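You operate a simulated robot arm through the tools that you are given. There is no shell and no other tool. Be economical: measure what you need, move in short steps, check, and stop when the job is done.

You are at the controls of a simulated two-armed robot. One attempt, no reset.

TASK
Put the steel insert labelled "4" from the packing table top on top of the filter cartridge there. Take the black steel ring and put it on the cover plate on the marked spot on the opener table. Press the port four key three times. Put one of the green springs from the blue table top on the tray spot on the two-door cabinet. Do these in any order. Set down upright: green spring.

Only the result counts: the job must be done as asked and must still hold three seconds after the hand-in. Knocking over, shifting, dropping, spilling or breaking anything else fails it. Lids that push on must go on centred and level and be pressed home; caps that screw on are set level and turned clockwise until they are tight.

THE ROBOT
Two 6-joint arms with two-finger grippers on one trunk, on a base that drives. Base frame: it is fixed to the floor where the robot stands at the start and does not move with it; the origin is under the middle of the robot, x ahead of it, y to its left, z up; the surface under the hand at the start is at about z = 0.86. Readings come in m, rad, newtons and seconds.
The left shoulder is at the start at [0.061, 0.143, 0.875], the right one opposite. With the tool pointing down near the work surface each hand reaches from about 0.28 to 0.7 m from the robot's upright axis, wherever it stands, measured 20 degrees to its own side. Places, roughly: black steel ring (6x6x5 cm) [-1.8, 5.9, 0.7]; cover plate [-1.5, 5.75, 0.75]; filter cartridge [0.75, 0, 1]; green spring [-4.5, 6, 0.75]; port four key [-3.6, 4.4, 0.9]; steel insert [0.5, -0.25, 1]; tray spot on the two-door cabinet [-2.3, 5.8, 0.8]. Payload 2.45 kg a hand.
The TCP of each hand is the grasp point between the finger pads, 0.026 m short of the fingertips. In the tool frame z runs along the fingers and y along their closing line. Largest opening 0.096 m; the body of the gripper starts 0.069 m behind the TCP.
Orientation is that of the tool frame in the base frame, as a unit quaternion [x, y, z, w]. With the fingers straight down and closing along the base's y, the tool's x points along the base's -x, its y along +y and its z along -z.

THE INTERFACE
- The arms move only by the tool move_arm. It takes "left_plan", "right_plan" or both (then of equal length, played together; a hand with none holds still); each is a list of rows, each a list of 7 numbers: the finger opening in m, from 0 to 0.096, then the shift along the base's x, y, z in m, then the turn, a rotation vector about the base's x, y, z in rad. In form: [[claw, tx, ty, tz, wx, wy, wz], ...]. A call has 1 to 10 rows; each row is the pose to reach, as a shift and turn from the pose commanded when the call began. Rows are played at 5 a second. More than 0.05 m and 0.15 rad between two rows, or a gripper value outside its range, and nothing of the call is played. A pose out of reach is approached as far as the arm can. The call stops where the force on the tool passes 40 N (or 10 N more than at its start, if that is more) or the arm is blocked; 0.2 s more then pass. Each finger halts on what it meets, pressing with about 30 N; the grip force reading is that of the motor and also rises with nothing between the fingers. The clock runs only during rows and for 0.2 s after the last one: add rows that repeat a pose to give the fingers time. It gives the time, the measured TCP pose, the force on the tool (base axes), the opening and the grip force at its end, in the units of the frame above (readings bear some noise), with the torque about the TCP (base axes, N m) and any sound that the robot's microphone picked up, and new pictures: "views" is both (left out), scene, wrist or none (wrist: the cameras of the hands that moved).
- Cameras (640 x 400 px; columns grow to the right, rows downward): "scene" is now at [0.14, -0.0149, 1.4854]; the picture's right is [-0.19, -0.98, 0.00], its down [-0.69, 0.14, -0.71] and it looks along [0.70, -0.14, -0.71] (base axes); focal length 253 px, centre (320, 200). "left" rides on the left gripper at [0.082, -0.003, -0.098] in its tool frame; the picture's right is [0.04, 1.00, 0.00], its down [-0.73, 0.03, -0.68] and it looks along [-0.68, 0.03, 0.73] (tool axes); focal length 256 px, centre (320, 200). "right" rides on the right gripper at [0.082, 0.003, -0.098] in its tool frame; the picture's right is [-0.04, 1.00, 0.00], its down [-0.73, -0.03, -0.68] and it looks along [-0.68, -0.03, 0.73] (tool axes); focal length 256 px, centre (320, 200). There is no depth. A picture from a camera that has moved, and an enlarged one, comes with that camera's place and axes in the base frame and with its lens.
- move_column(by): slides the trunk up (or, below 0, down) by that many m; the arms and the scene camera ride with it, the base frame stays. It gives what a move gives, with no picture.
- roll_base(legs): drives the robot by 1 to 6 legs, each [ahead, turn to the left] in m and rad, along the robot's own axes; the way and the turn of a leg run together, so that a leg with both is an arc; at most 1.5 m and 3.142 rad a leg. The arms and the cameras ride along, it lands a little off, and it stops where it bumps. It gives what a move gives, and a new picture of the scene camera.
- pan_tilt(pan, tilt): turns the head with the scene camera to pan (to the left, within 1.501 rad either way) and tilt (down, from -0.506 to 1.204), counted from straight ahead of the robot. It gives what a move gives, and a new picture of the scene camera.
- enlarge(camera, box): a new picture of the part [left, top, right, bottom] of that camera's present view, enlarged. No time passes.
- hand_in(): hands the job in; it is judged then, once.

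Go step by step. Nothing tells you exact positions but the pictures and the camera data: compare them with the known pose of the tool, close in by small moves and look again before you grip or let go. The budget is 165 turns and 260 pictures, counting those below and the enlarged ones. Unless the task says otherwise, let go and move clear before handing in.

The tools are called after "Emit:" as a command line: name --argument value ..., lists and objects as JSON in quotes. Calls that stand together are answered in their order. move_arm: Moves the arms, as the interface text tells. Its arguments: {"type":"object","properties":{"left_plan":{"type":"array","items":{"type":"array","items":{"type":"number"}}},"right_plan":{"type":"array","items":{"type":"array","items":{"type":"number"}}},"views":{"type":"string","enum":["both","scene","wrist","none"]}},"required":[]} The other tools are called the same way: move_column (by) slides the trunk up or down; roll_base (legs) drives the base; pan_tilt (pan, tilt) turns the head that bears the scene camera; enlarge (camera, box) takes an enlarged picture of a part of a camera's view; hand_in () hands the job in.

At the start:

```text
time: 0.0
left_eef_pos: [0.4985, 0.0899, 1.1472]
left_tool_rot: [0.0, 1.0, 0.0, 0.0]
left_wrist_force: [-0.5, 0.1, -0.1]
left_ft_torque: [-0.01, 0.0, 0.03]
left_finger_gap: 0.0961
left_gripper_force: 0.1
right_eef_pos: [0.4476, -0.3234, 1.1897]
right_tool_rot: [0.0, 1.0, 0.0, 0.001]
right_wrist_force: [0.1, 0.6, 0.2]
right_ft_torque: [0.01, -0.01, 0.01]
right_finger_gap: 0.0962
right_gripper_force: 0.1
trunk travel left (down, up): [-0.5, 0.09]
robot x, y, heading: [-0.0031, 0.0021, -0.0]
head pan, tilt: [-0.194, 0.782]
```

scene: 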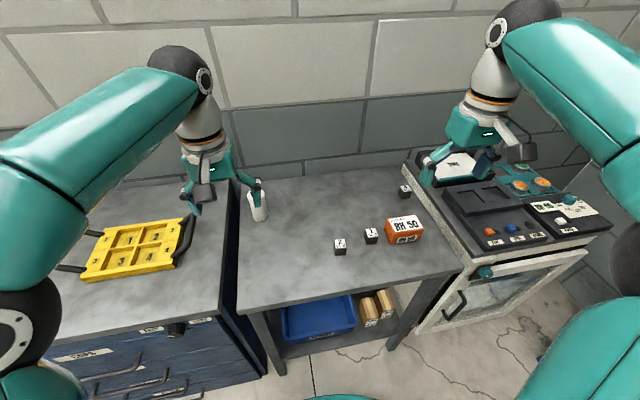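
right: 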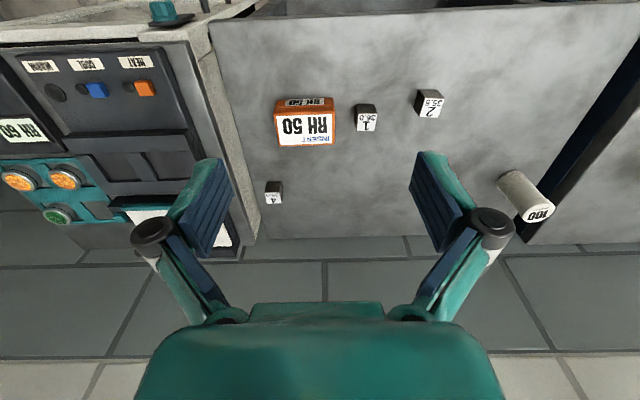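
left: 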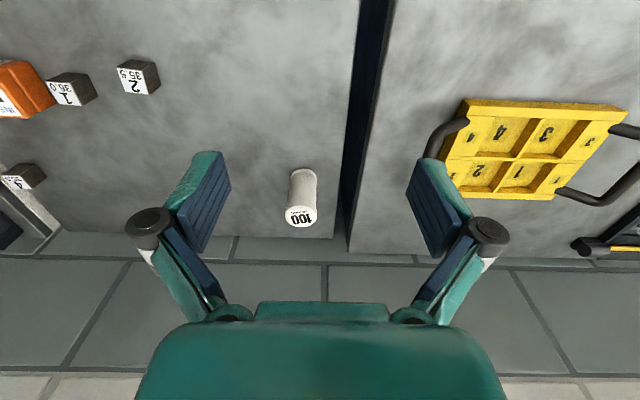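

I see the packing table ahead with inserts 1, 2 and 4 and the white cartridge. Insert 4 is at about (0.72, -0.44), and the cartridge is at about (0.73, 0.07) with its top near z = 0.95. I'll creep ahead and a little to the right to bring both within reach of the right hand.

Emit:
roll_base --legs '[[0, -0.4], [0.11, 0], [0, 0.4]]'

Emit:
enlarge --camera "right" --box '[200, 60, 600, 260]'

```text
time: 3.0
left_eef_pos: [0.5962, -0.1464, 1.1485]
left_tool_rot: [0.19, 0.982, -0.001, 0.0]
left_wrist_force: [0.6, 0.4, -0.5]
left_ft_torque: [0.01, 0.04, 0.01]
left_finger_gap: 0.0961
left_gripper_force: 0.0
right_eef_pos: [0.3943, -0.5124, 1.1929]
right_tool_rot: [0.19, 0.982, 0.0, 0.001]
right_wrist_force: [0.4, 0.0, 0.4]
right_ft_torque: [-0.02, 0.01, -0.01]
right_finger_gap: 0.0961
right_gripper_force: 0.0
trunk travel left (down, up): [-0.5, 0.09]
robot x, y, heading: [0.1022, -0.0316, -0.425]
head pan, tilt: [-0.194, 0.782]
stopped in leg 3: the robot was blocked; the commanded pose is now the measured one
camera scene: at [0.2265, -0.1052, 1.4853], right [-0.58, -0.81, 0.0], down [-0.58, 0.41, -0.71], along [0.58, -0.41, -0.71], focal length 253 px, centre (320, 200)
```

scene: 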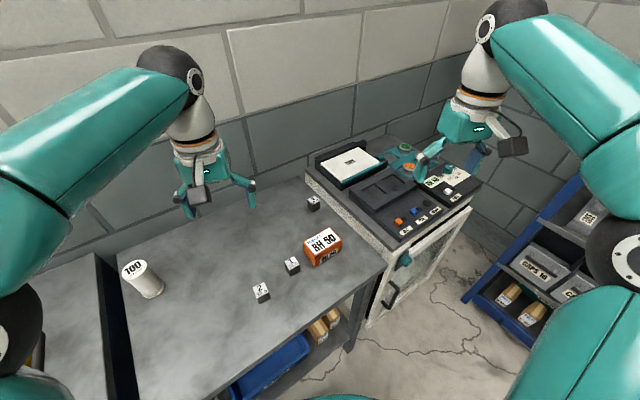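

```text
1.60 times, centred on (400, 160) of right
camera zoom: at [0.3188, -0.4781, 1.2914], right [0.41, 0.91, 0.0], down [0.67, -0.3, 0.68], along [0.62, -0.28, -0.73], focal length 410 px, centre (192, 264)
```

zoom: 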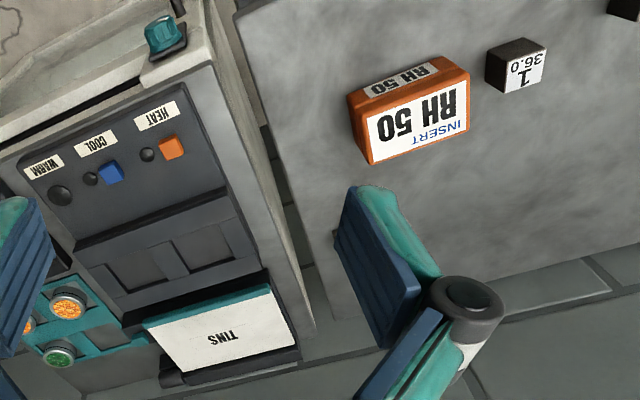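

The base corner blocked while turning back. I'll back off and S-turn to a spot further right, facing the table squarely.

Emit:
roll_base --legs '[[-0.12, 0], [0, 1.025], [-0.35, 0], [0, -1.1], [0.2, 0], [0, 0.5]]'

```text
time: 7.9
left_eef_pos: [0.2902, 0.3465, 1.1511]
left_tool_rot: [-0.316, 0.949, -0.002, 0.002]
left_wrist_force: [-0.6, 0.0, 0.7]
left_ft_torque: [-0.05, -0.12, 0.0]
left_finger_gap: 0.0961
left_gripper_force: 0.0
right_eef_pos: [0.4969, -0.016, 1.1966]
right_tool_rot: [-0.315, 0.949, 0.0, 0.005]
right_wrist_force: [-1.2, 0.3, 1.3]
right_ft_torque: [-0.06, -0.11, -0.01]
right_finger_gap: 0.096
right_gripper_force: 0.1
trunk travel left (down, up): [-0.5, 0.09]
robot x, y, heading: [-0.0337, -0.0506, 0.558]
head pan, tilt: [-0.194, 0.782]
stopped in leg 3: the robot was blocked; the commanded pose is now the measured one
camera scene: at [0.0884, 0.0137, 1.4862], right [0.36, -0.93, 0.0], down [-0.65, -0.25, -0.71], along [0.67, 0.25, -0.7], focal length 253 px, centre (320, 200)
```

scene: 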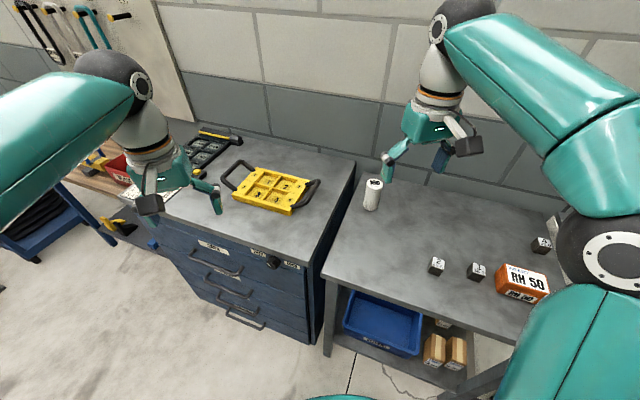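

Something behind blocked the reverse move. I'll look around before I drive any further.

Emit:
pan_tilt --pan -1.5 --tilt 0.8

Emit:
pan_tilt --pan 1.5 --tilt 0.6

```text
time: 9.3
left_eef_pos: [0.2962, 0.3446, 1.1483]
left_tool_rot: [-0.316, 0.949, 0.0, 0.0]
left_wrist_force: [-0.2, 0.3, -1.2]
left_ft_torque: [-0.02, -0.02, 0.01]
left_finger_gap: 0.0959
left_gripper_force: 0.0
right_eef_pos: [0.5049, -0.0172, 1.1931]
right_tool_rot: [-0.316, 0.949, 0.001, 0.001]
right_wrist_force: [-0.1, -0.3, -0.5]
right_ft_torque: [-0.03, 0.03, -0.02]
right_finger_gap: 0.0958
right_gripper_force: 0.1
trunk travel left (down, up): [-0.5, 0.09]
robot x, y, heading: [-0.0297, -0.0527, 0.562]
head pan, tilt: [-1.499, 0.799]
camera scene: at [0.068, -0.0822, 1.4841], right [-0.81, -0.59, 0.0], down [-0.42, 0.58, -0.7], along [0.41, -0.56, -0.72], focal length 253 px, centre (320, 200)
```

scene: 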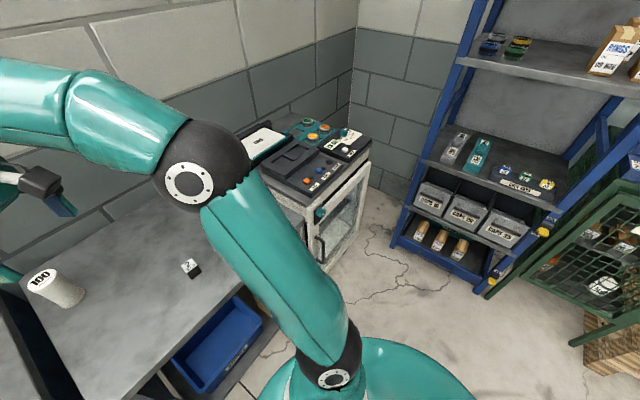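

```text
time: 11.9
left_eef_pos: [0.2977, 0.3429, 1.1483]
left_tool_rot: [-0.315, 0.949, 0.0, 0.001]
left_wrist_force: [0.2, 0.4, 0.1]
left_ft_torque: [0.02, 0.02, -0.01]
left_finger_gap: 0.096
left_gripper_force: 0.0
right_eef_pos: [0.5056, -0.0177, 1.1928]
right_tool_rot: [-0.316, 0.949, 0.0, 0.001]
right_wrist_force: [0.3, -0.2, -0.7]
right_ft_torque: [-0.01, -0.02, 0.0]
right_finger_gap: 0.0959
right_gripper_force: 0.1
trunk travel left (down, up): [-0.5, 0.09]
robot x, y, heading: [-0.0316, -0.0487, 0.562]
head pan, tilt: [1.499, 0.6]
camera scene: at [-0.0214, 0.0608, 1.5009], right [0.88, 0.47, 0.0], down [0.27, -0.5, -0.83], along [-0.39, 0.73, -0.56], focal length 253 px, centre (320, 200)
```

scene: 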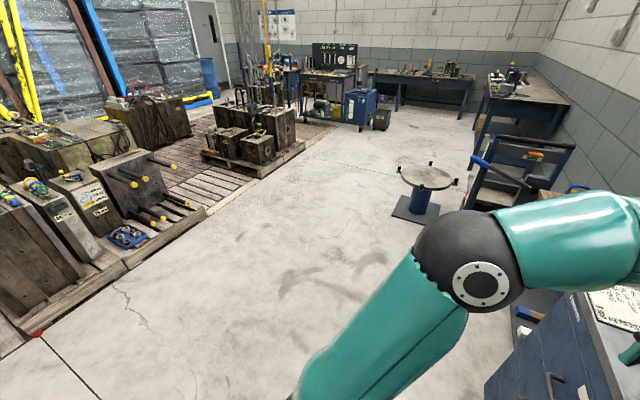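

The floor behind is open, so I think the block was a base corner against the furniture in front. I'll try reversing straight now.

Emit:
roll_base --legs '[[-0.3, 0], [0, -1.06], [0.2, 0], [0, 0.5]]'

```text
time: 19.8
left_eef_pos: [0.3729, -0.1387, 1.1504]
left_tool_rot: [-0.047, 0.999, 0.0, -0.001]
left_wrist_force: [0.4, -0.8, 0.3]
left_ft_torque: [-0.01, -0.03, -0.01]
left_finger_gap: 0.0962
left_gripper_force: 0.1
right_eef_pos: [0.364, -0.5542, 1.1937]
right_tool_rot: [-0.047, 0.999, 0.0, 0.001]
right_wrist_force: [-0.4, -0.4, 0.2]
right_ft_torque: [0.0, 0.0, -0.01]
right_finger_gap: 0.0958
right_gripper_force: 0.0
trunk travel left (down, up): [-0.5, 0.09]
robot x, y, heading: [-0.112, -0.2871, 0.013]
head pan, tilt: [1.499, 0.6]
camera scene: at [-0.0453, -0.1995, 1.5009], right [1.0, -0.06, 0.0], down [-0.04, -0.56, -0.82], along [0.05, 0.82, -0.57], focal length 253 px, centre (320, 200)
```

scene: 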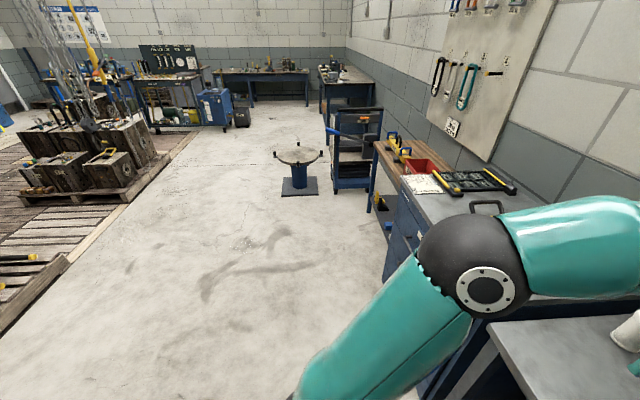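

That worked. Now I'll drive straight ahead about 0.19 m and point the head at the table.

Emit:
roll_base --legs '[[0.2, -0.013]]'

Emit:
pan_tilt --pan 0.0 --tilt 0.78

Emit:
enlarge --camera "right" --box '[160, 100, 480, 300]'

```text
time: 21.4
left_eef_pos: [0.5755, -0.1448, 1.1491]
left_tool_rot: [-0.04, 0.999, 0.0, -0.001]
left_wrist_force: [0.5, 0.8, -0.3]
left_ft_torque: [0.01, 0.02, 0.02]
left_finger_gap: 0.0959
left_gripper_force: 0.0
right_eef_pos: [0.5595, -0.5616, 1.1933]
right_tool_rot: [-0.039, 0.999, 0.0, 0.0]
right_wrist_force: [0.3, -0.6, 0.7]
right_ft_torque: [-0.04, 0.04, 0.02]
right_finger_gap: 0.0961
right_gripper_force: 0.0
trunk travel left (down, up): [-0.5, 0.09]
robot x, y, heading: [0.0861, -0.2877, -0.009]
head pan, tilt: [1.499, 0.6]
camera scene: at [0.1566, -0.1997, 1.5009], right [1.0, -0.08, 0.0], down [-0.05, -0.56, -0.83], along [0.06, 0.82, -0.56], focal length 253 px, centre (320, 200)
```

scene: 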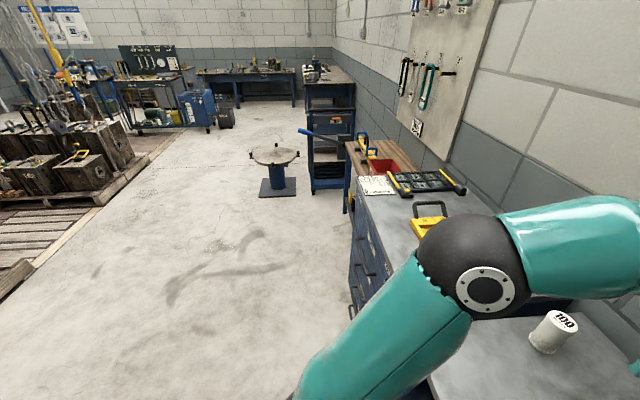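

```text
time: 23.0
left_eef_pos: [0.5739, -0.146, 1.151]
left_tool_rot: [-0.04, 0.999, 0.001, 0.001]
left_wrist_force: [0.4, 0.0, -0.3]
left_ft_torque: [-0.01, 0.03, -0.03]
left_finger_gap: 0.096
left_gripper_force: 0.1
right_eef_pos: [0.5587, -0.5618, 1.1942]
right_tool_rot: [-0.039, 0.999, 0.0, 0.001]
right_wrist_force: [0.8, 0.4, 0.0]
right_ft_torque: [0.0, -0.04, -0.04]
right_finger_gap: 0.0957
right_gripper_force: 0.0
trunk travel left (down, up): [-0.5, 0.09]
robot x, y, heading: [0.0863, -0.2851, -0.014]
head pan, tilt: [0.0, 0.78]
camera scene: at [0.2292, -0.2883, 1.4856], right [-0.01, -1.0, 0.0], down [-0.7, 0.01, -0.71], along [0.71, -0.01, -0.7], focal length 253 px, centre (320, 200)
```

scene: 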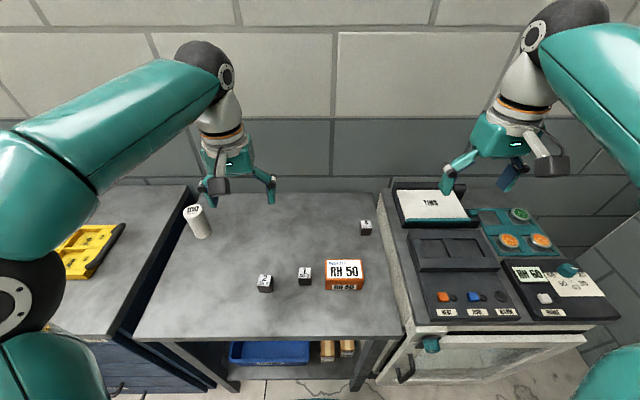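

```text
2.00 times, centred on (320, 200) of right
camera zoom: at [0.4763, -0.5646, 1.2927], right [-0.04, 1.0, 0.0], down [0.73, 0.03, 0.68], along [0.68, 0.03, -0.73], focal length 512 px, centre (320, 200)
```

zoom: 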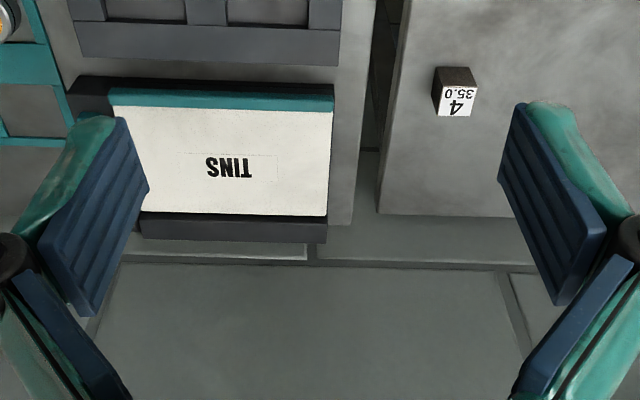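

Insert 4 is at about (0.727, -0.431). I'll move the right hand above it and square it up.

Emit:
move_arm --right_plan '[[0.07, 0.025, 0.02, -0.027, 0, 0, -0.013], [0.07, 0.049, 0.038, -0.053, 0, 0, -0.026], [0.07, 0.073, 0.057, -0.08, 0, 0, -0.039], [0.07, 0.097, 0.075, -0.107, 0, 0, -0.052], [0.07, 0.121, 0.094, -0.133, 0, 0, -0.065], [0.07, 0.145, 0.112, -0.16, 0, 0, -0.078], [0.07, 0.168, 0.131, -0.175, 0, 0, -0.078], [0.07, 0.168, 0.131, -0.175, 0, 0, -0.078]]'

```text
time: 24.8
left_eef_pos: [0.5741, -0.1444, 1.1509]
left_tool_rot: [-0.04, 0.999, 0.001, 0.0]
left_wrist_force: [-0.1, -0.6, 1.0]
left_ft_torque: [0.01, -0.02, -0.01]
left_finger_gap: 0.0957
left_gripper_force: 0.1
right_eef_pos: [0.7253, -0.4285, 1.0207]
right_tool_rot: [0.0, 1.0, 0.0, 0.0]
right_wrist_force: [0.8, -0.5, 0.2]
right_ft_torque: [0.02, -0.03, 0.01]
right_finger_gap: 0.07
right_gripper_force: 0.0
trunk travel left (down, up): [-0.5, 0.09]
robot x, y, heading: [0.0837, -0.2923, -0.009]
head pan, tilt: [0.0, 0.78]
camera scene: at [0.2283, -0.2887, 1.4857], right [-0.01, -1.0, 0.0], down [-0.7, 0.01, -0.71], along [0.71, -0.01, -0.7], focal length 253 px, centre (320, 200)
camera right: at [0.6432, -0.426, 1.1189], right [0.04, 1.0, 0.0], down [0.73, -0.03, 0.68], along [0.68, -0.03, -0.73], focal length 256 px, centre (320, 200)
```

scene: 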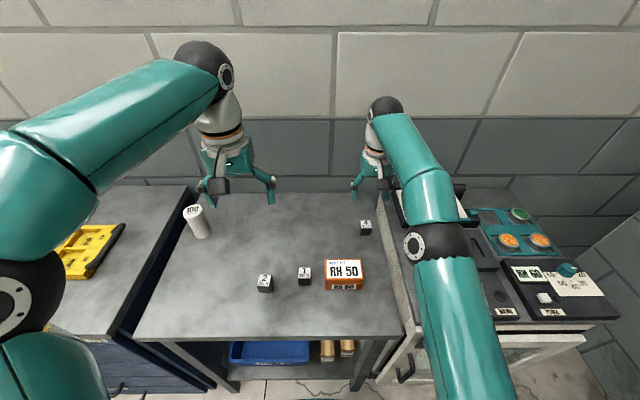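
right: 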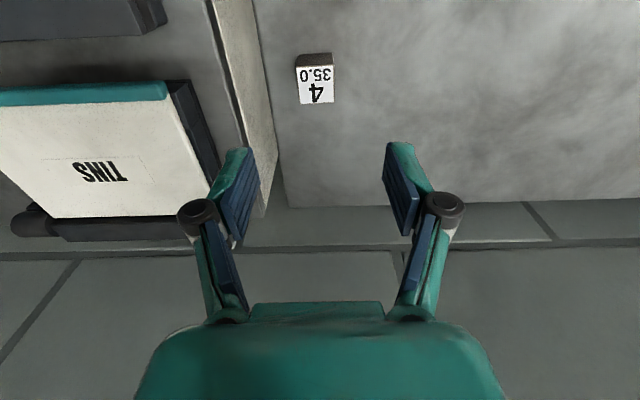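

The insert's top is at about (0.7225, -0.433, 0.89). I'm descending and centring over it.

Emit:
move_arm --right_plan '[[0.06, -0.002, -0.0045, -0.03, 0, 0, 0], [0.06, -0.002, -0.0045, -0.06, 0, 0, 0], [0.06, -0.002, -0.0045, -0.085, 0, 0, 0], [0.06, -0.002, -0.0045, -0.105, 0, 0, 0], [0.06, -0.002, -0.0045, -0.105, 0, 0, 0]]' --views "wrist"

```text
time: 26.0
left_eef_pos: [0.5748, -0.1435, 1.1498]
left_tool_rot: [-0.04, 0.999, 0.0, -0.001]
left_wrist_force: [0.0, -0.6, -0.7]
left_ft_torque: [-0.01, 0.0, -0.01]
left_finger_gap: 0.0957
left_gripper_force: 0.0
right_eef_pos: [0.7251, -0.4357, 0.9161]
right_tool_rot: [0.0, 1.0, 0.0, 0.001]
right_wrist_force: [0.2, -0.5, -0.3]
right_ft_torque: [0.02, -0.03, -0.01]
right_finger_gap: 0.06
right_gripper_force: 0.0
trunk travel left (down, up): [-0.5, 0.09]
robot x, y, heading: [0.0872, -0.2892, -0.006]
head pan, tilt: [0.0, 0.78]
camera right: at [0.6428, -0.4324, 1.0151], right [0.04, 1.0, 0.0], down [0.73, -0.03, 0.68], along [0.68, -0.03, -0.73], focal length 256 px, centre (320, 200)
```

right: 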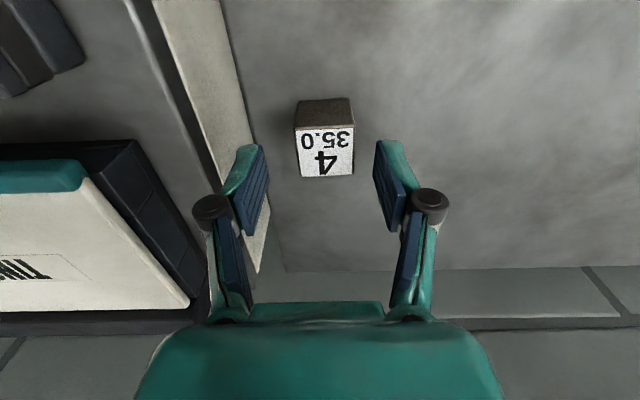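

The insert is centred between the fingers. I'll lower the last bit and grip.

Emit:
move_arm --right_plan '[[0.06, -0.003, 0.002, -0.012, 0, 0, 0], [0.06, -0.003, 0.002, -0.022, 0, 0, 0], [0.045, -0.003, 0.002, -0.022, 0, 0, 0], [0.02, -0.003, 0.002, -0.022, 0, 0, 0], [0.02, -0.003, 0.002, -0.022, 0, 0, 0], [0.02, -0.003, 0.002, -0.022, 0, 0, 0]]' --views "wrist"

```text
time: 27.4
left_eef_pos: [0.5749, -0.1435, 1.1493]
left_tool_rot: [-0.041, 0.999, 0.0, 0.0]
left_wrist_force: [0.8, 0.1, 0.1]
left_ft_torque: [0.01, 0.03, 0.03]
left_finger_gap: 0.096
left_gripper_force: 0.1
right_eef_pos: [0.7223, -0.4325, 0.8924]
right_tool_rot: [0.001, 1.0, 0.0, 0.001]
right_wrist_force: [0.4, 0.5, 0.9]
right_ft_torque: [0.08, -0.05, -0.02]
right_finger_gap: 0.0316
right_gripper_force: 30.1
trunk travel left (down, up): [-0.5, 0.09]
robot x, y, heading: [0.086, -0.2845, -0.007]
head pan, tilt: [0.0, 0.78]
camera right: at [0.6397, -0.4304, 0.9918], right [0.04, 1.0, 0.0], down [0.73, -0.03, 0.68], along [0.68, -0.03, -0.73], focal length 256 px, centre (320, 200)
```

right: 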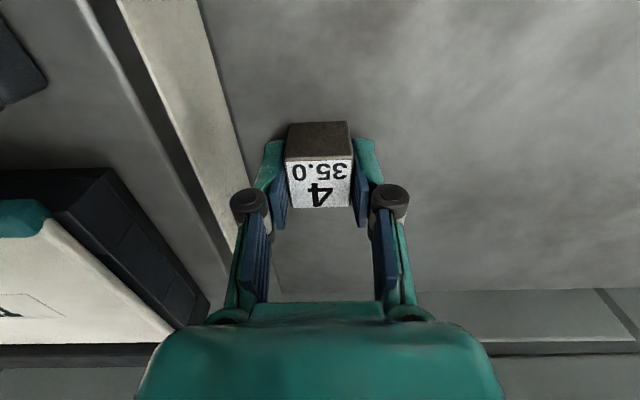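

The insert is gripped at 0.0316 m. I'll lift and retract the right hand.

Emit:
move_arm --right_plan '[[0.02, 0, 0, 0.03, 0, 0, 0], [0.02, 0, 0, 0.07, 0, 0, 0], [0.02, 0, 0, 0.11, 0, 0, 0], [0.02, -0.03, 0, 0.15, 0, 0, 0], [0.02, -0.06, 0, 0.19, 0, 0, 0], [0.02, -0.1, 0, 0.22, 0, 0, 0], [0.02, -0.14, 0, 0.25, 0, 0, 0], [0.02, -0.18, 0, 0.27, 0, 0, 0]]' --views "wrist"

Emit:
roll_base --legs '[[-0.2, 0.0], [0, -0.5], [-0.4, 0], [0, 1.0], [0.4, 0], [0, -0.5]]'

```text
time: 29.2
left_eef_pos: [0.5727, -0.1442, 1.151]
left_tool_rot: [-0.04, 0.999, 0.0, 0.002]
left_wrist_force: [-0.4, -0.5, -0.9]
left_ft_torque: [0.01, 0.01, 0.0]
left_finger_gap: 0.0961
left_gripper_force: 0.0
right_eef_pos: [0.5398, -0.4354, 1.1623]
right_tool_rot: [0.0, 1.0, 0.0, 0.0]
right_wrist_force: [-0.9, -0.7, -3.5]
right_ft_torque: [0.02, -0.04, 0.0]
right_finger_gap: 0.0317
right_gripper_force: 30.6
trunk travel left (down, up): [-0.5, 0.09]
robot x, y, heading: [0.0901, -0.2876, -0.007]
head pan, tilt: [0.0, 0.78]
camera right: at [0.4577, -0.432, 1.2605], right [0.04, 1.0, 0.0], down [0.73, -0.03, 0.68], along [0.68, -0.03, -0.73], focal length 256 px, centre (320, 200)
```

right: 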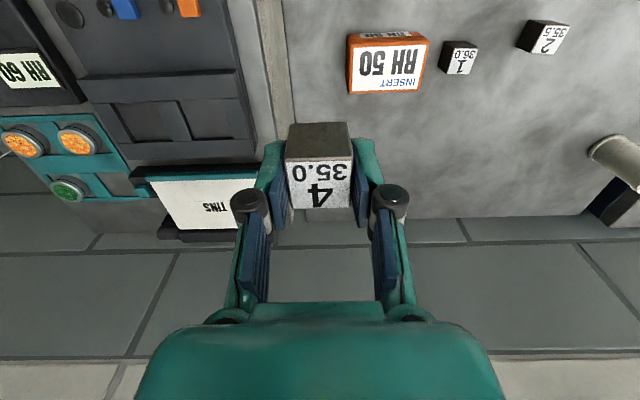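

```text
time: 41.1
left_eef_pos: [0.3813, 0.2278, 1.1503]
left_tool_rot: [-0.03, 1.0, -0.001, 0.001]
left_wrist_force: [-0.7, 0.0, -0.9]
left_ft_torque: [-0.01, -0.02, -0.01]
left_finger_gap: 0.0958
left_gripper_force: 0.1
right_eef_pos: [0.3425, -0.0639, 1.1616]
right_tool_rot: [0.01, 1.0, 0.0, 0.001]
right_wrist_force: [-0.7, -0.2, -2.9]
right_ft_torque: [0.0, 0.03, -0.01]
right_finger_gap: 0.0316
right_gripper_force: 30.1
trunk travel left (down, up): [-0.5, 0.09]
robot x, y, heading: [-0.1066, 0.0937, -0.025]
head pan, tilt: [0.0, 0.78]
camera scene: at [0.0329, 0.0899, 1.4856], right [-0.03, -1.0, 0.0], down [-0.7, 0.02, -0.71], along [0.71, -0.02, -0.7], focal length 253 px, centre (320, 200)
```

scene: 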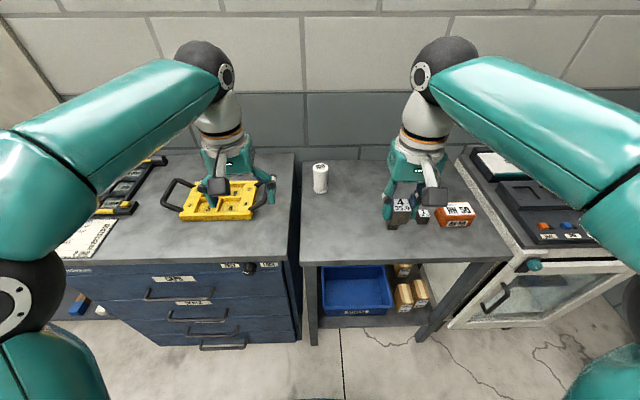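

Lateral shift done at y = 0.094. I'll drive ahead about 0.19 m, straightening the heading.

Emit:
roll_base --legs '[[0.19, 0.02]]'

Emit:
enlarge --camera "right" --box '[160, 50, 640, 350]'

```text
time: 42.7
left_eef_pos: [0.5675, 0.2319, 1.1503]
left_tool_rot: [-0.039, 0.999, -0.001, -0.001]
left_wrist_force: [0.0, 0.2, 0.6]
left_ft_torque: [-0.02, 0.04, -0.02]
left_finger_gap: 0.0959
left_gripper_force: 0.1
right_eef_pos: [0.5327, -0.057, 1.1594]
right_tool_rot: [0.0, 1.0, 0.0, -0.001]
right_wrist_force: [0.1, -0.6, -2.3]
right_ft_torque: [-0.01, 0.07, 0.02]
right_finger_gap: 0.0318
right_gripper_force: 30.1
trunk travel left (down, up): [-0.5, 0.09]
robot x, y, heading: [0.0794, 0.0879, -0.012]
head pan, tilt: [0.0, 0.78]
camera scene: at [0.2215, 0.0884, 1.4854], right [-0.01, -1.0, 0.0], down [-0.7, 0.01, -0.71], along [0.71, -0.01, -0.7], focal length 253 px, centre (320, 200)
```

scene: 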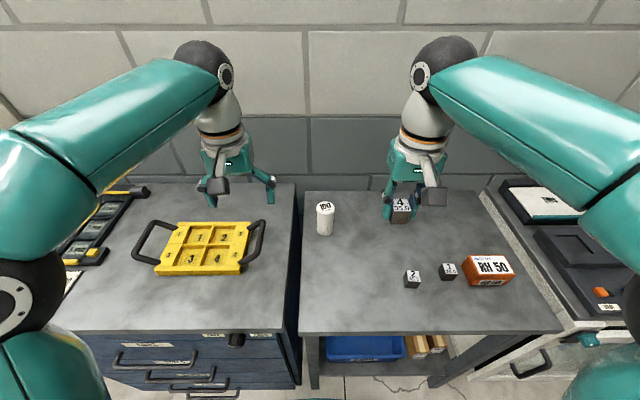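

```text
1.33 times, centred on (400, 200) of right
camera zoom: at [0.4518, -0.0543, 1.2595], right [0.04, 1.0, 0.0], down [0.73, -0.03, 0.68], along [0.68, -0.03, -0.73], focal length 341 px, centre (213, 200)
```

zoom: 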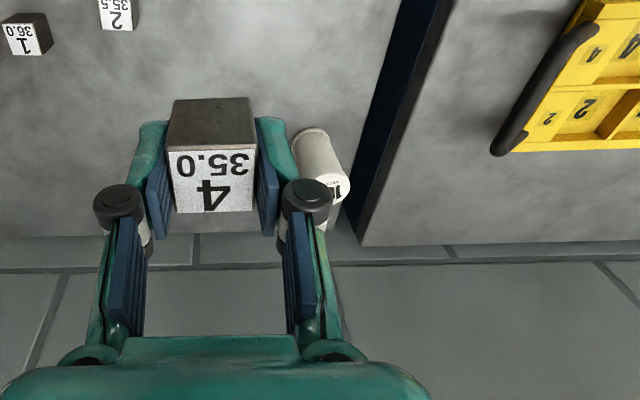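

I'll measure the cartridge's top more exactly from the scene camera.

Emit:
enlarge --camera "scene" --box '[284, 180, 364, 250]'

Emit:
enlarge --camera "left" --box '[0, 100, 320, 300]'

```text
5.71 times, centred on (324, 215) of scene
camera zoom: at [0.2215, 0.0884, 1.4854], right [-0.01, -1.0, 0.0], down [-0.7, 0.01, -0.71], along [0.71, -0.01, -0.7], focal length 1446 px, centre (297, 114)
```

zoom: 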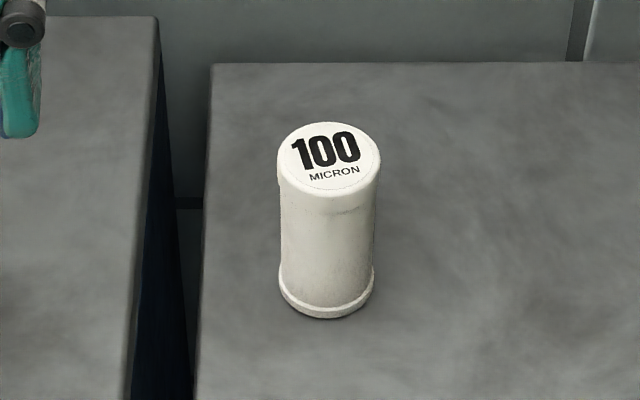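

```text
2.00 times, centred on (160, 200) of left
camera zoom: at [0.4849, 0.2232, 1.2479], right [-0.12, 0.99, 0.0], down [0.73, 0.09, 0.68], along [0.67, 0.08, -0.74], focal length 512 px, centre (640, 200)
```

zoom: 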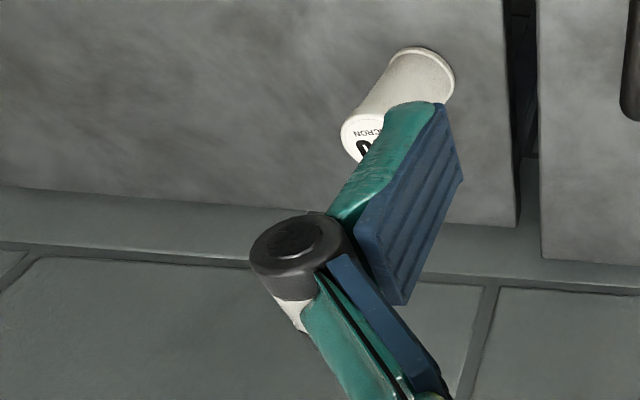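

The cartridge top is at about (0.728, 0.066, 0.953). I'll bring the insert above it and move the left hand aside.

Emit:
move_arm --right_plan '[[0.02, 0.03, 0.02, -0.01, 0, 0, 0], [0.02, 0.06, 0.04, -0.025, 0, 0, 0], [0.02, 0.09, 0.06, -0.04, 0, 0, 0], [0.02, 0.12, 0.08, -0.055, 0, 0, 0], [0.02, 0.15, 0.1, -0.07, 0, 0, 0], [0.02, 0.175, 0.115, -0.085, 0, 0, 0], [0.02, 0.195, 0.123, -0.1, 0, 0, 0], [0.02, 0.195, 0.123, -0.1, 0, 0, 0]]' --left_plan '[[0.096, 0, 0.04, 0.0, 0, 0, 0], [0.096, 0, 0.08, 0.0, 0, 0, 0], [0.096, 0, 0.1, 0, 0, 0, 0], [0.096, 0, 0.1, 0, 0, 0, 0], [0.096, 0, 0.1, 0, 0, 0, 0], [0.096, 0, 0.1, 0, 0, 0, 0], [0.096, 0, 0.1, 0, 0, 0, 0], [0.096, 0, 0.1, 0, 0, 0, 0]]'

```text
time: 44.5
left_eef_pos: [0.5634, 0.3331, 1.1526]
left_tool_rot: [-0.039, 0.999, 0.0, 0.0]
left_wrist_force: [-0.1, -0.5, -0.8]
left_ft_torque: [0.01, 0.0, 0.0]
left_finger_gap: 0.096
left_gripper_force: 0.1
right_eef_pos: [0.6724, 0.0441, 1.076]
right_tool_rot: [0.0, 1.0, -0.001, -0.001]
right_wrist_force: [0.3, 0.3, -2.3]
right_ft_torque: [-0.02, -0.02, 0.0]
right_finger_gap: 0.0318
right_gripper_force: 30.3
right hand out of reach, approached as far as the arm can: row 5, 6, 7, 8
trunk travel left (down, up): [-0.5, 0.09]
robot x, y, heading: [0.0771, 0.092, -0.008]
head pan, tilt: [0.0, 0.78]
camera scene: at [0.2193, 0.0881, 1.4856], right [-0.01, -1.0, 0.0], down [-0.7, 0.01, -0.71], along [0.71, -0.01, -0.7], focal length 253 px, centre (320, 200)
camera right: at [0.5903, 0.0471, 1.1752], right [0.04, 1.0, 0.0], down [0.74, -0.03, 0.68], along [0.68, -0.03, -0.74], focal length 256 px, centre (320, 200)
camera left: at [0.4823, 0.3239, 1.2508], right [-0.12, 0.99, 0.0], down [0.73, 0.09, 0.68], along [0.67, 0.08, -0.73], focal length 256 px, centre (320, 200)
```

scene: 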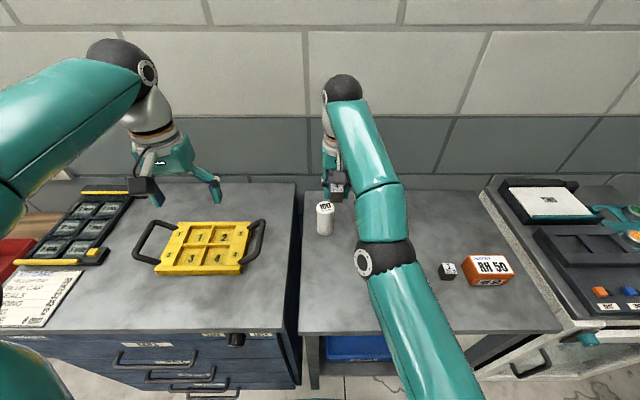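
right: 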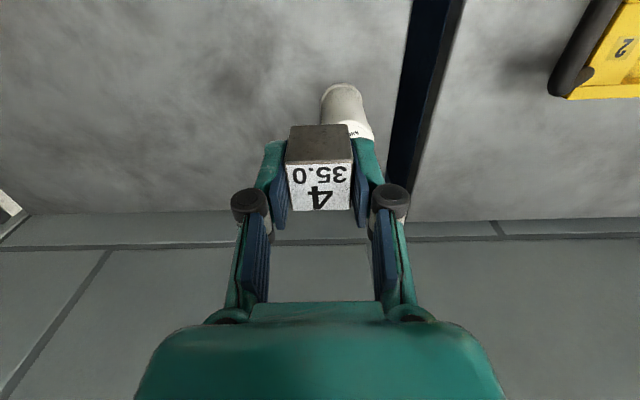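
left: 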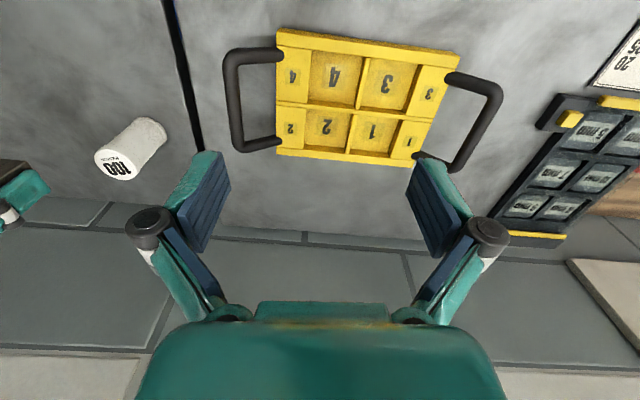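

The reach falls short at this height. Raising the trunk brings the shoulder closer to the wrist height.

Emit:
move_column --by 0.085

Emit:
move_arm --right_plan '[[0.02, 0.0, 0.0, -0.04, 0, 0, 0], [0.02, 0.0, 0.0, -0.08, 0, 0, 0], [0.02, 0.02, 0.01, -0.1, 0, 0, 0], [0.02, 0.04, 0.018, -0.11, 0, 0, 0], [0.02, 0.056, 0.022, -0.12, 0, 0, 0], [0.02, 0.056, 0.022, -0.12, 0, 0, 0]]'

```text
time: 45.7
left_eef_pos: [0.5642, 0.3333, 1.2374]
left_tool_rot: [-0.039, 0.999, -0.001, -0.001]
left_wrist_force: [0.6, 0.3, -0.3]
left_ft_torque: [-0.02, -0.02, -0.01]
left_finger_gap: 0.0959
left_gripper_force: 0.1
right_eef_pos: [0.6736, 0.0433, 1.1605]
right_tool_rot: [0.0, 1.0, -0.001, -0.001]
right_wrist_force: [0.7, -0.2, -3.2]
right_ft_torque: [0.01, -0.01, 0.0]
right_finger_gap: 0.0316
right_gripper_force: 29.4
trunk travel left (down, up): [-0.585, 0.005]
robot x, y, heading: [0.0774, 0.0897, -0.011]
head pan, tilt: [0.0, 0.78]
```

```text
time: 47.1
left_eef_pos: [0.5661, 0.3326, 1.2382]
left_tool_rot: [-0.039, 0.999, -0.001, 0.0]
left_wrist_force: [0.6, 0.7, 0.1]
left_ft_torque: [-0.02, 0.04, 0.03]
left_finger_gap: 0.0957
left_gripper_force: 0.1
right_eef_pos: [0.7194, 0.0641, 1.0346]
right_tool_rot: [0.001, 1.0, 0.0, -0.001]
right_wrist_force: [0.9, 0.1, -2.7]
right_ft_torque: [0.0, 0.01, 0.0]
right_finger_gap: 0.0316
right_gripper_force: 30.1
right hand out of reach, approached as far as the arm can: row 1, 2, 3, 5, 6
trunk travel left (down, up): [-0.585, 0.005]
robot x, y, heading: [0.0755, 0.09, -0.009]
head pan, tilt: [0.0, 0.78]
camera scene: at [0.2215, 0.0883, 1.5703], right [-0.01, -1.0, 0.0], down [-0.7, 0.01, -0.71], along [0.71, -0.01, -0.7], focal length 253 px, centre (320, 200)
camera right: at [0.6362, 0.0687, 1.1331], right [0.04, 1.0, 0.0], down [0.74, -0.03, 0.68], along [0.68, -0.03, -0.74], focal length 256 px, centre (320, 200)
```

scene: 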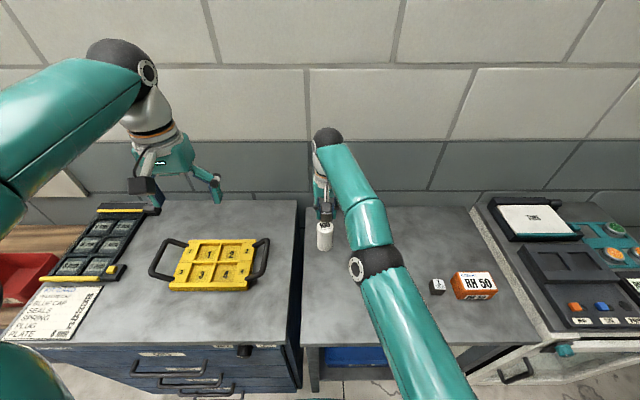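
right: 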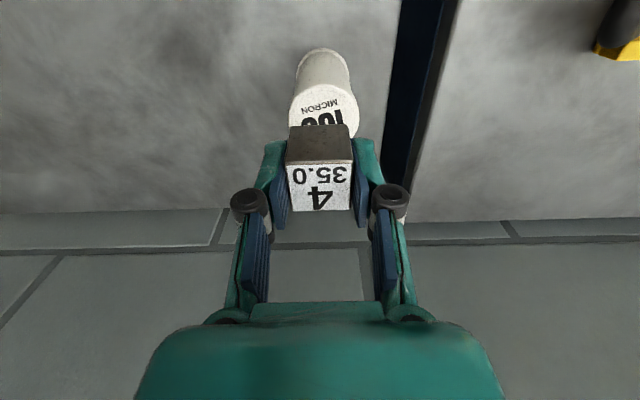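

I'll enlarge the wrist view to check the alignment with the cartridge before moving further.

Emit:
enlarge --camera "right" --box '[260, 40, 388, 120]'

Emit:
enlarge --camera "scene" --box '[290, 190, 370, 270]'

Emit:
enlarge --camera "left" --box '[0, 60, 240, 210]'

```text
5.00 times, centred on (324, 80) of right
camera zoom: at [0.6362, 0.0687, 1.1331], right [0.04, 1.0, 0.0], down [0.74, -0.03, 0.68], along [0.68, -0.03, -0.74], focal length 1280 px, centre (300, 800)
```

zoom: 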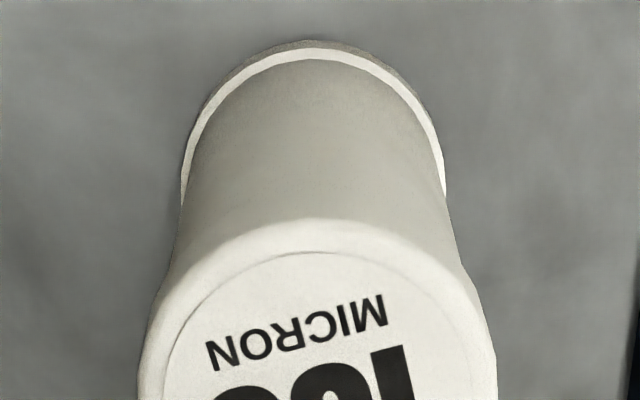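

```text
5.00 times, centred on (330, 230) of scene
camera zoom: at [0.2215, 0.0883, 1.5703], right [-0.01, -1.0, 0.0], down [-0.7, 0.01, -0.71], along [0.71, -0.01, -0.7], focal length 1265 px, centre (270, 50)
```

zoom: 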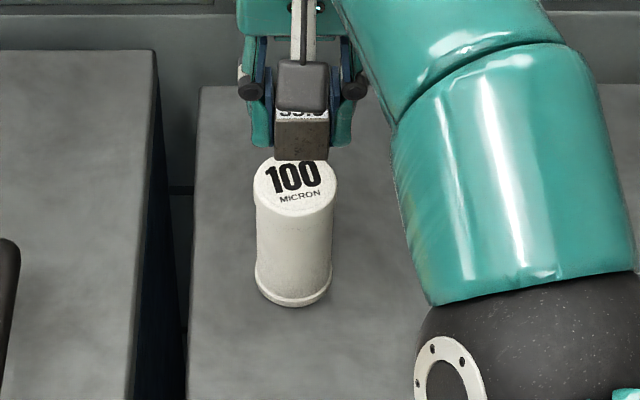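

```text
2.67 times, centred on (120, 135) of left
camera zoom: at [0.4841, 0.3241, 1.3351], right [-0.12, 0.99, 0.0], down [0.73, 0.09, 0.68], along [0.67, 0.08, -0.74], focal length 683 px, centre (853, 373)
```

zoom: 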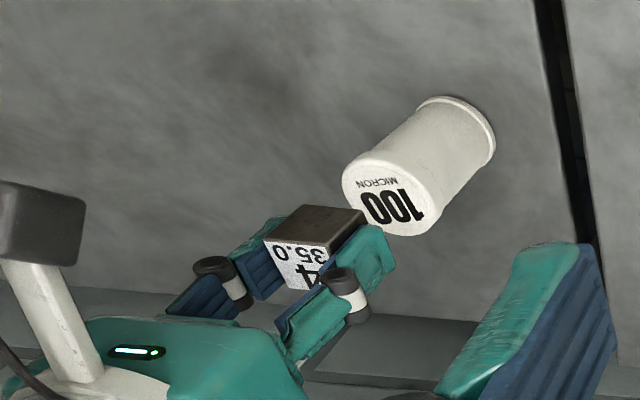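

The cartridge axis is at about (0.7235, 0.067) as seen from the wrist camera, so the hand needs about 4 mm more x. I'll step down and check what I get.

Emit:
move_arm --right_plan '[[0.02, 0.003, 0.002, -0.012, 0, 0, 0], [0.02, 0.004, 0.002, -0.025, 0, 0, 0], [0.02, 0.004, 0.002, -0.025, 0, 0, 0]]' --views "wrist"

```text
time: 47.9
left_eef_pos: [0.5649, 0.3325, 1.2363]
left_tool_rot: [-0.039, 0.999, 0.0, -0.001]
left_wrist_force: [0.0, 0.3, -0.7]
left_ft_torque: [-0.01, 0.02, -0.02]
left_finger_gap: 0.0958
left_gripper_force: 0.1
right_eef_pos: [0.7215, 0.067, 1.0103]
right_tool_rot: [0.001, 1.0, -0.001, -0.001]
right_wrist_force: [-0.8, -0.8, -1.8]
right_ft_torque: [-0.02, -0.04, -0.03]
right_finger_gap: 0.0318
right_gripper_force: 30.0
trunk travel left (down, up): [-0.585, 0.005]
robot x, y, heading: [0.0786, 0.0887, -0.008]
head pan, tilt: [0.0, 0.78]
camera right: at [0.6398, 0.0704, 1.1095], right [0.04, 1.0, 0.0], down [0.74, -0.03, 0.68], along [0.68, -0.03, -0.74], focal length 256 px, centre (320, 200)
```

right: 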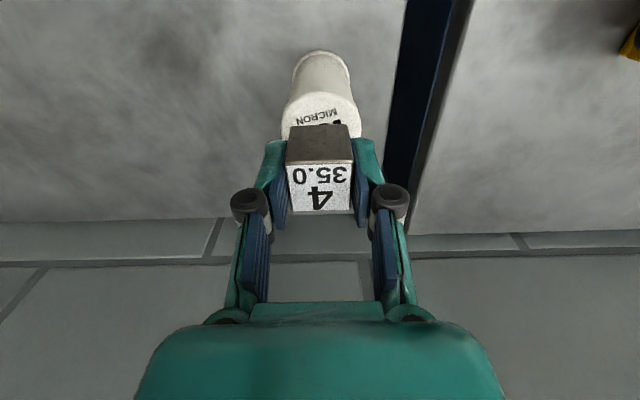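

Alignment is good to within about 2 mm. I'm lowering toward contact.

Emit:
move_arm --right_plan '[[0.02, 0.002, 0, -0.012, 0, 0, 0], [0.02, 0.002, 0, -0.019, 0, 0, 0], [0.02, 0.002, 0, -0.022, 0, 0, 0], [0.02, 0.002, 0, -0.022, 0, 0, 0]]' --views "scene"

Emit:
enlarge --camera "left" --box '[0, 60, 240, 210]'

```text
time: 48.9
left_eef_pos: [0.5633, 0.3324, 1.2396]
left_tool_rot: [-0.038, 0.999, 0.0, 0.0]
left_wrist_force: [0.2, 1.0, -0.1]
left_ft_torque: [0.02, -0.02, 0.0]
left_finger_gap: 0.0959
left_gripper_force: 0.0
right_eef_pos: [0.7239, 0.0676, 0.9929]
right_tool_rot: [0.001, 1.0, 0.0, 0.003]
right_wrist_force: [2.4, 0.0, 18.7]
right_ft_torque: [-0.04, -0.36, -0.01]
right_finger_gap: 0.0315
right_gripper_force: 30.1
trunk travel left (down, up): [-0.585, 0.005]
robot x, y, heading: [0.0739, 0.0868, -0.008]
head pan, tilt: [0.0, 0.78]
camera scene: at [0.2178, 0.0882, 1.571], right [-0.01, -1.0, 0.0], down [-0.7, 0.01, -0.71], along [0.71, -0.01, -0.7], focal length 253 px, centre (320, 200)
```

scene: 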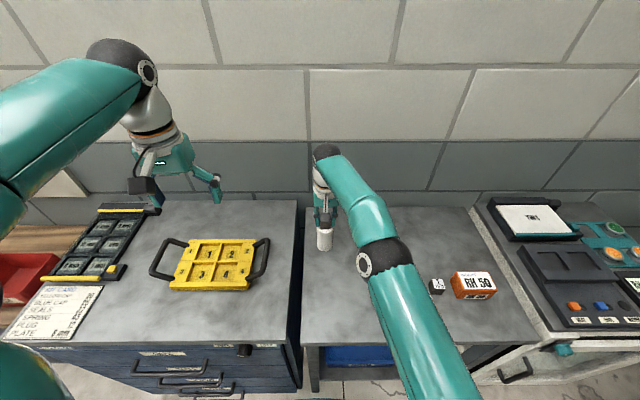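

```text
2.67 times, centred on (120, 135) of left
camera zoom: at [0.481, 0.324, 1.3365], right [-0.12, 0.99, 0.0], down [0.73, 0.09, 0.68], along [0.67, 0.08, -0.73], focal length 683 px, centre (853, 373)
```

zoom: 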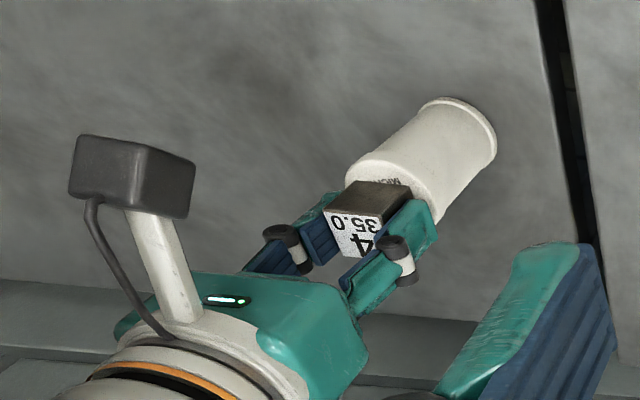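

Contact at 18 N. I'll ease the pressure, open slowly, then rise straight up.

Emit:
move_arm --right_plan '[[0.025, 0, 0, 0.003, 0, 0, 0], [0.025, 0, 0, 0.004, 0, 0, 0], [0.034, 0, 0, 0.004, 0, 0, 0], [0.042, 0, 0, 0.004, 0, 0, 0], [0.054, 0, 0, 0.004, 0, 0, 0], [0.054, 0, 0, 0.004, 0, 0, 0]]' --views "wrist"

```text
time: 50.3
left_eef_pos: [0.5639, 0.3329, 1.2381]
left_tool_rot: [-0.039, 0.999, 0.0, -0.001]
left_wrist_force: [-0.1, 0.1, 0.6]
left_ft_torque: [0.0, -0.04, -0.02]
left_finger_gap: 0.0961
left_gripper_force: 0.2
right_eef_pos: [0.7226, 0.0672, 0.9933]
right_tool_rot: [0.001, 1.0, -0.001, -0.002]
right_wrist_force: [-0.1, 1.0, 0.9]
right_ft_torque: [-0.01, 0.05, 0.03]
right_finger_gap: 0.0541
right_gripper_force: 0.0
trunk travel left (down, up): [-0.585, 0.005]
robot x, y, heading: [0.0795, 0.091, -0.007]
head pan, tilt: [0.0, 0.78]
camera right: at [0.6409, 0.0707, 1.0925], right [0.04, 1.0, 0.0], down [0.74, -0.03, 0.68], along [0.68, -0.03, -0.74], focal length 256 px, centre (320, 200)
```

right: 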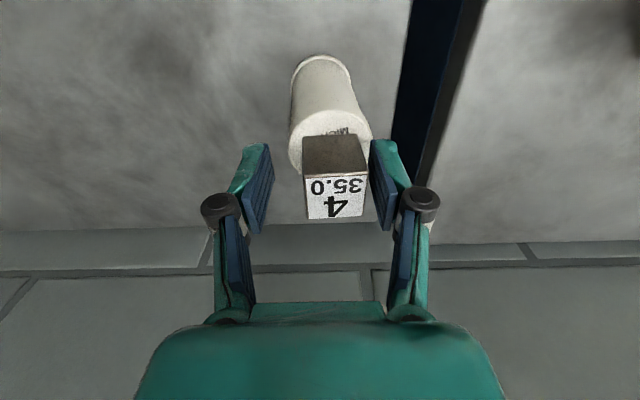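

The insert sits on the cap. I'll open wider and rise clear.

Emit:
move_arm --right_plan '[[0.07, 0, 0.003, 0, 0, 0, 0], [0.08, 0, 0.003, 0.0, 0, 0, 0], [0.08, 0, 0.003, 0.02, 0, 0, 0], [0.08, 0, 0.003, 0.06, 0, 0, 0], [0.08, -0.02, 0.0, 0.09, 0, 0, 0], [0.08, -0.06, 0, 0.11, 0, 0, 0], [0.08, -0.1, -0.01, 0.12, 0, 0, 0], [0.08, -0.14, -0.03, 0.13, 0, 0, 0], [0.08, -0.18, -0.05, 0.14, 0, 0, 0], [0.08, -0.2, -0.08, 0.15, 0, 0, 0]]' --views "both"

Emit:
enlarge --camera "scene" --box '[280, 180, 380, 270]'

```text
time: 52.5
left_eef_pos: [0.5641, 0.3333, 1.2382]
left_tool_rot: [-0.04, 0.999, 0.0, 0.001]
left_wrist_force: [-0.1, -0.4, 0.1]
left_ft_torque: [0.01, 0.03, 0.01]
left_finger_gap: 0.0959
left_gripper_force: 0.0
right_eef_pos: [0.67, 0.0513, 1.1579]
right_tool_rot: [0.0, 1.0, -0.002, -0.005]
right_wrist_force: [-0.1, 0.8, 0.3]
right_ft_torque: [0.01, 0.0, -0.01]
right_finger_gap: 0.0798
right_gripper_force: 0.0
right hand out of reach, approached as far as the arm can: row 3, 4, 5, 6, 7, 8, 9, 10
trunk travel left (down, up): [-0.585, 0.005]
robot x, y, heading: [0.0775, 0.0902, -0.009]
head pan, tilt: [0.0, 0.78]
camera scene: at [0.2193, 0.0879, 1.5706], right [-0.01, -1.0, 0.0], down [-0.7, 0.01, -0.71], along [0.71, -0.01, -0.7], focal length 253 px, centre (320, 200)
camera right: at [0.5886, 0.0557, 1.2574], right [0.04, 1.0, 0.0], down [0.74, -0.03, 0.67], along [0.67, -0.03, -0.74], focal length 256 px, centre (320, 200)
```

scene: 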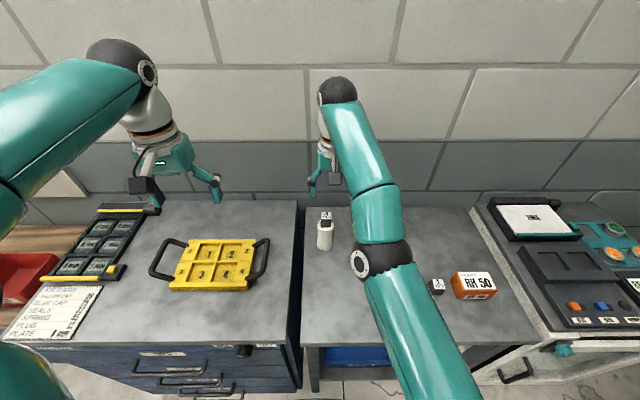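
right: 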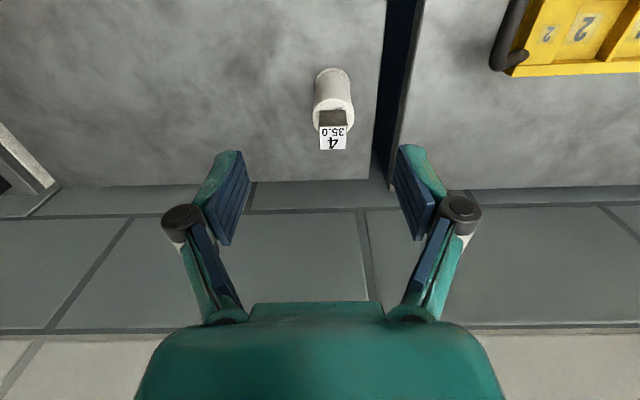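

```text
4.44 times, centred on (330, 225) of scene
camera zoom: at [0.2193, 0.0879, 1.5706], right [-0.01, -1.0, 0.0], down [-0.7, 0.01, -0.71], along [0.71, -0.01, -0.7], focal length 1124 px, centre (276, 89)
```

zoom: 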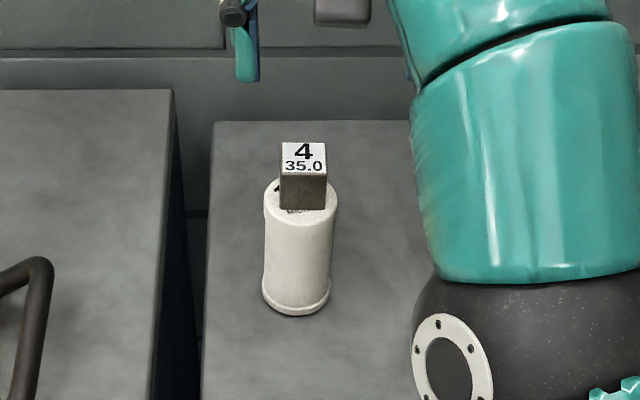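

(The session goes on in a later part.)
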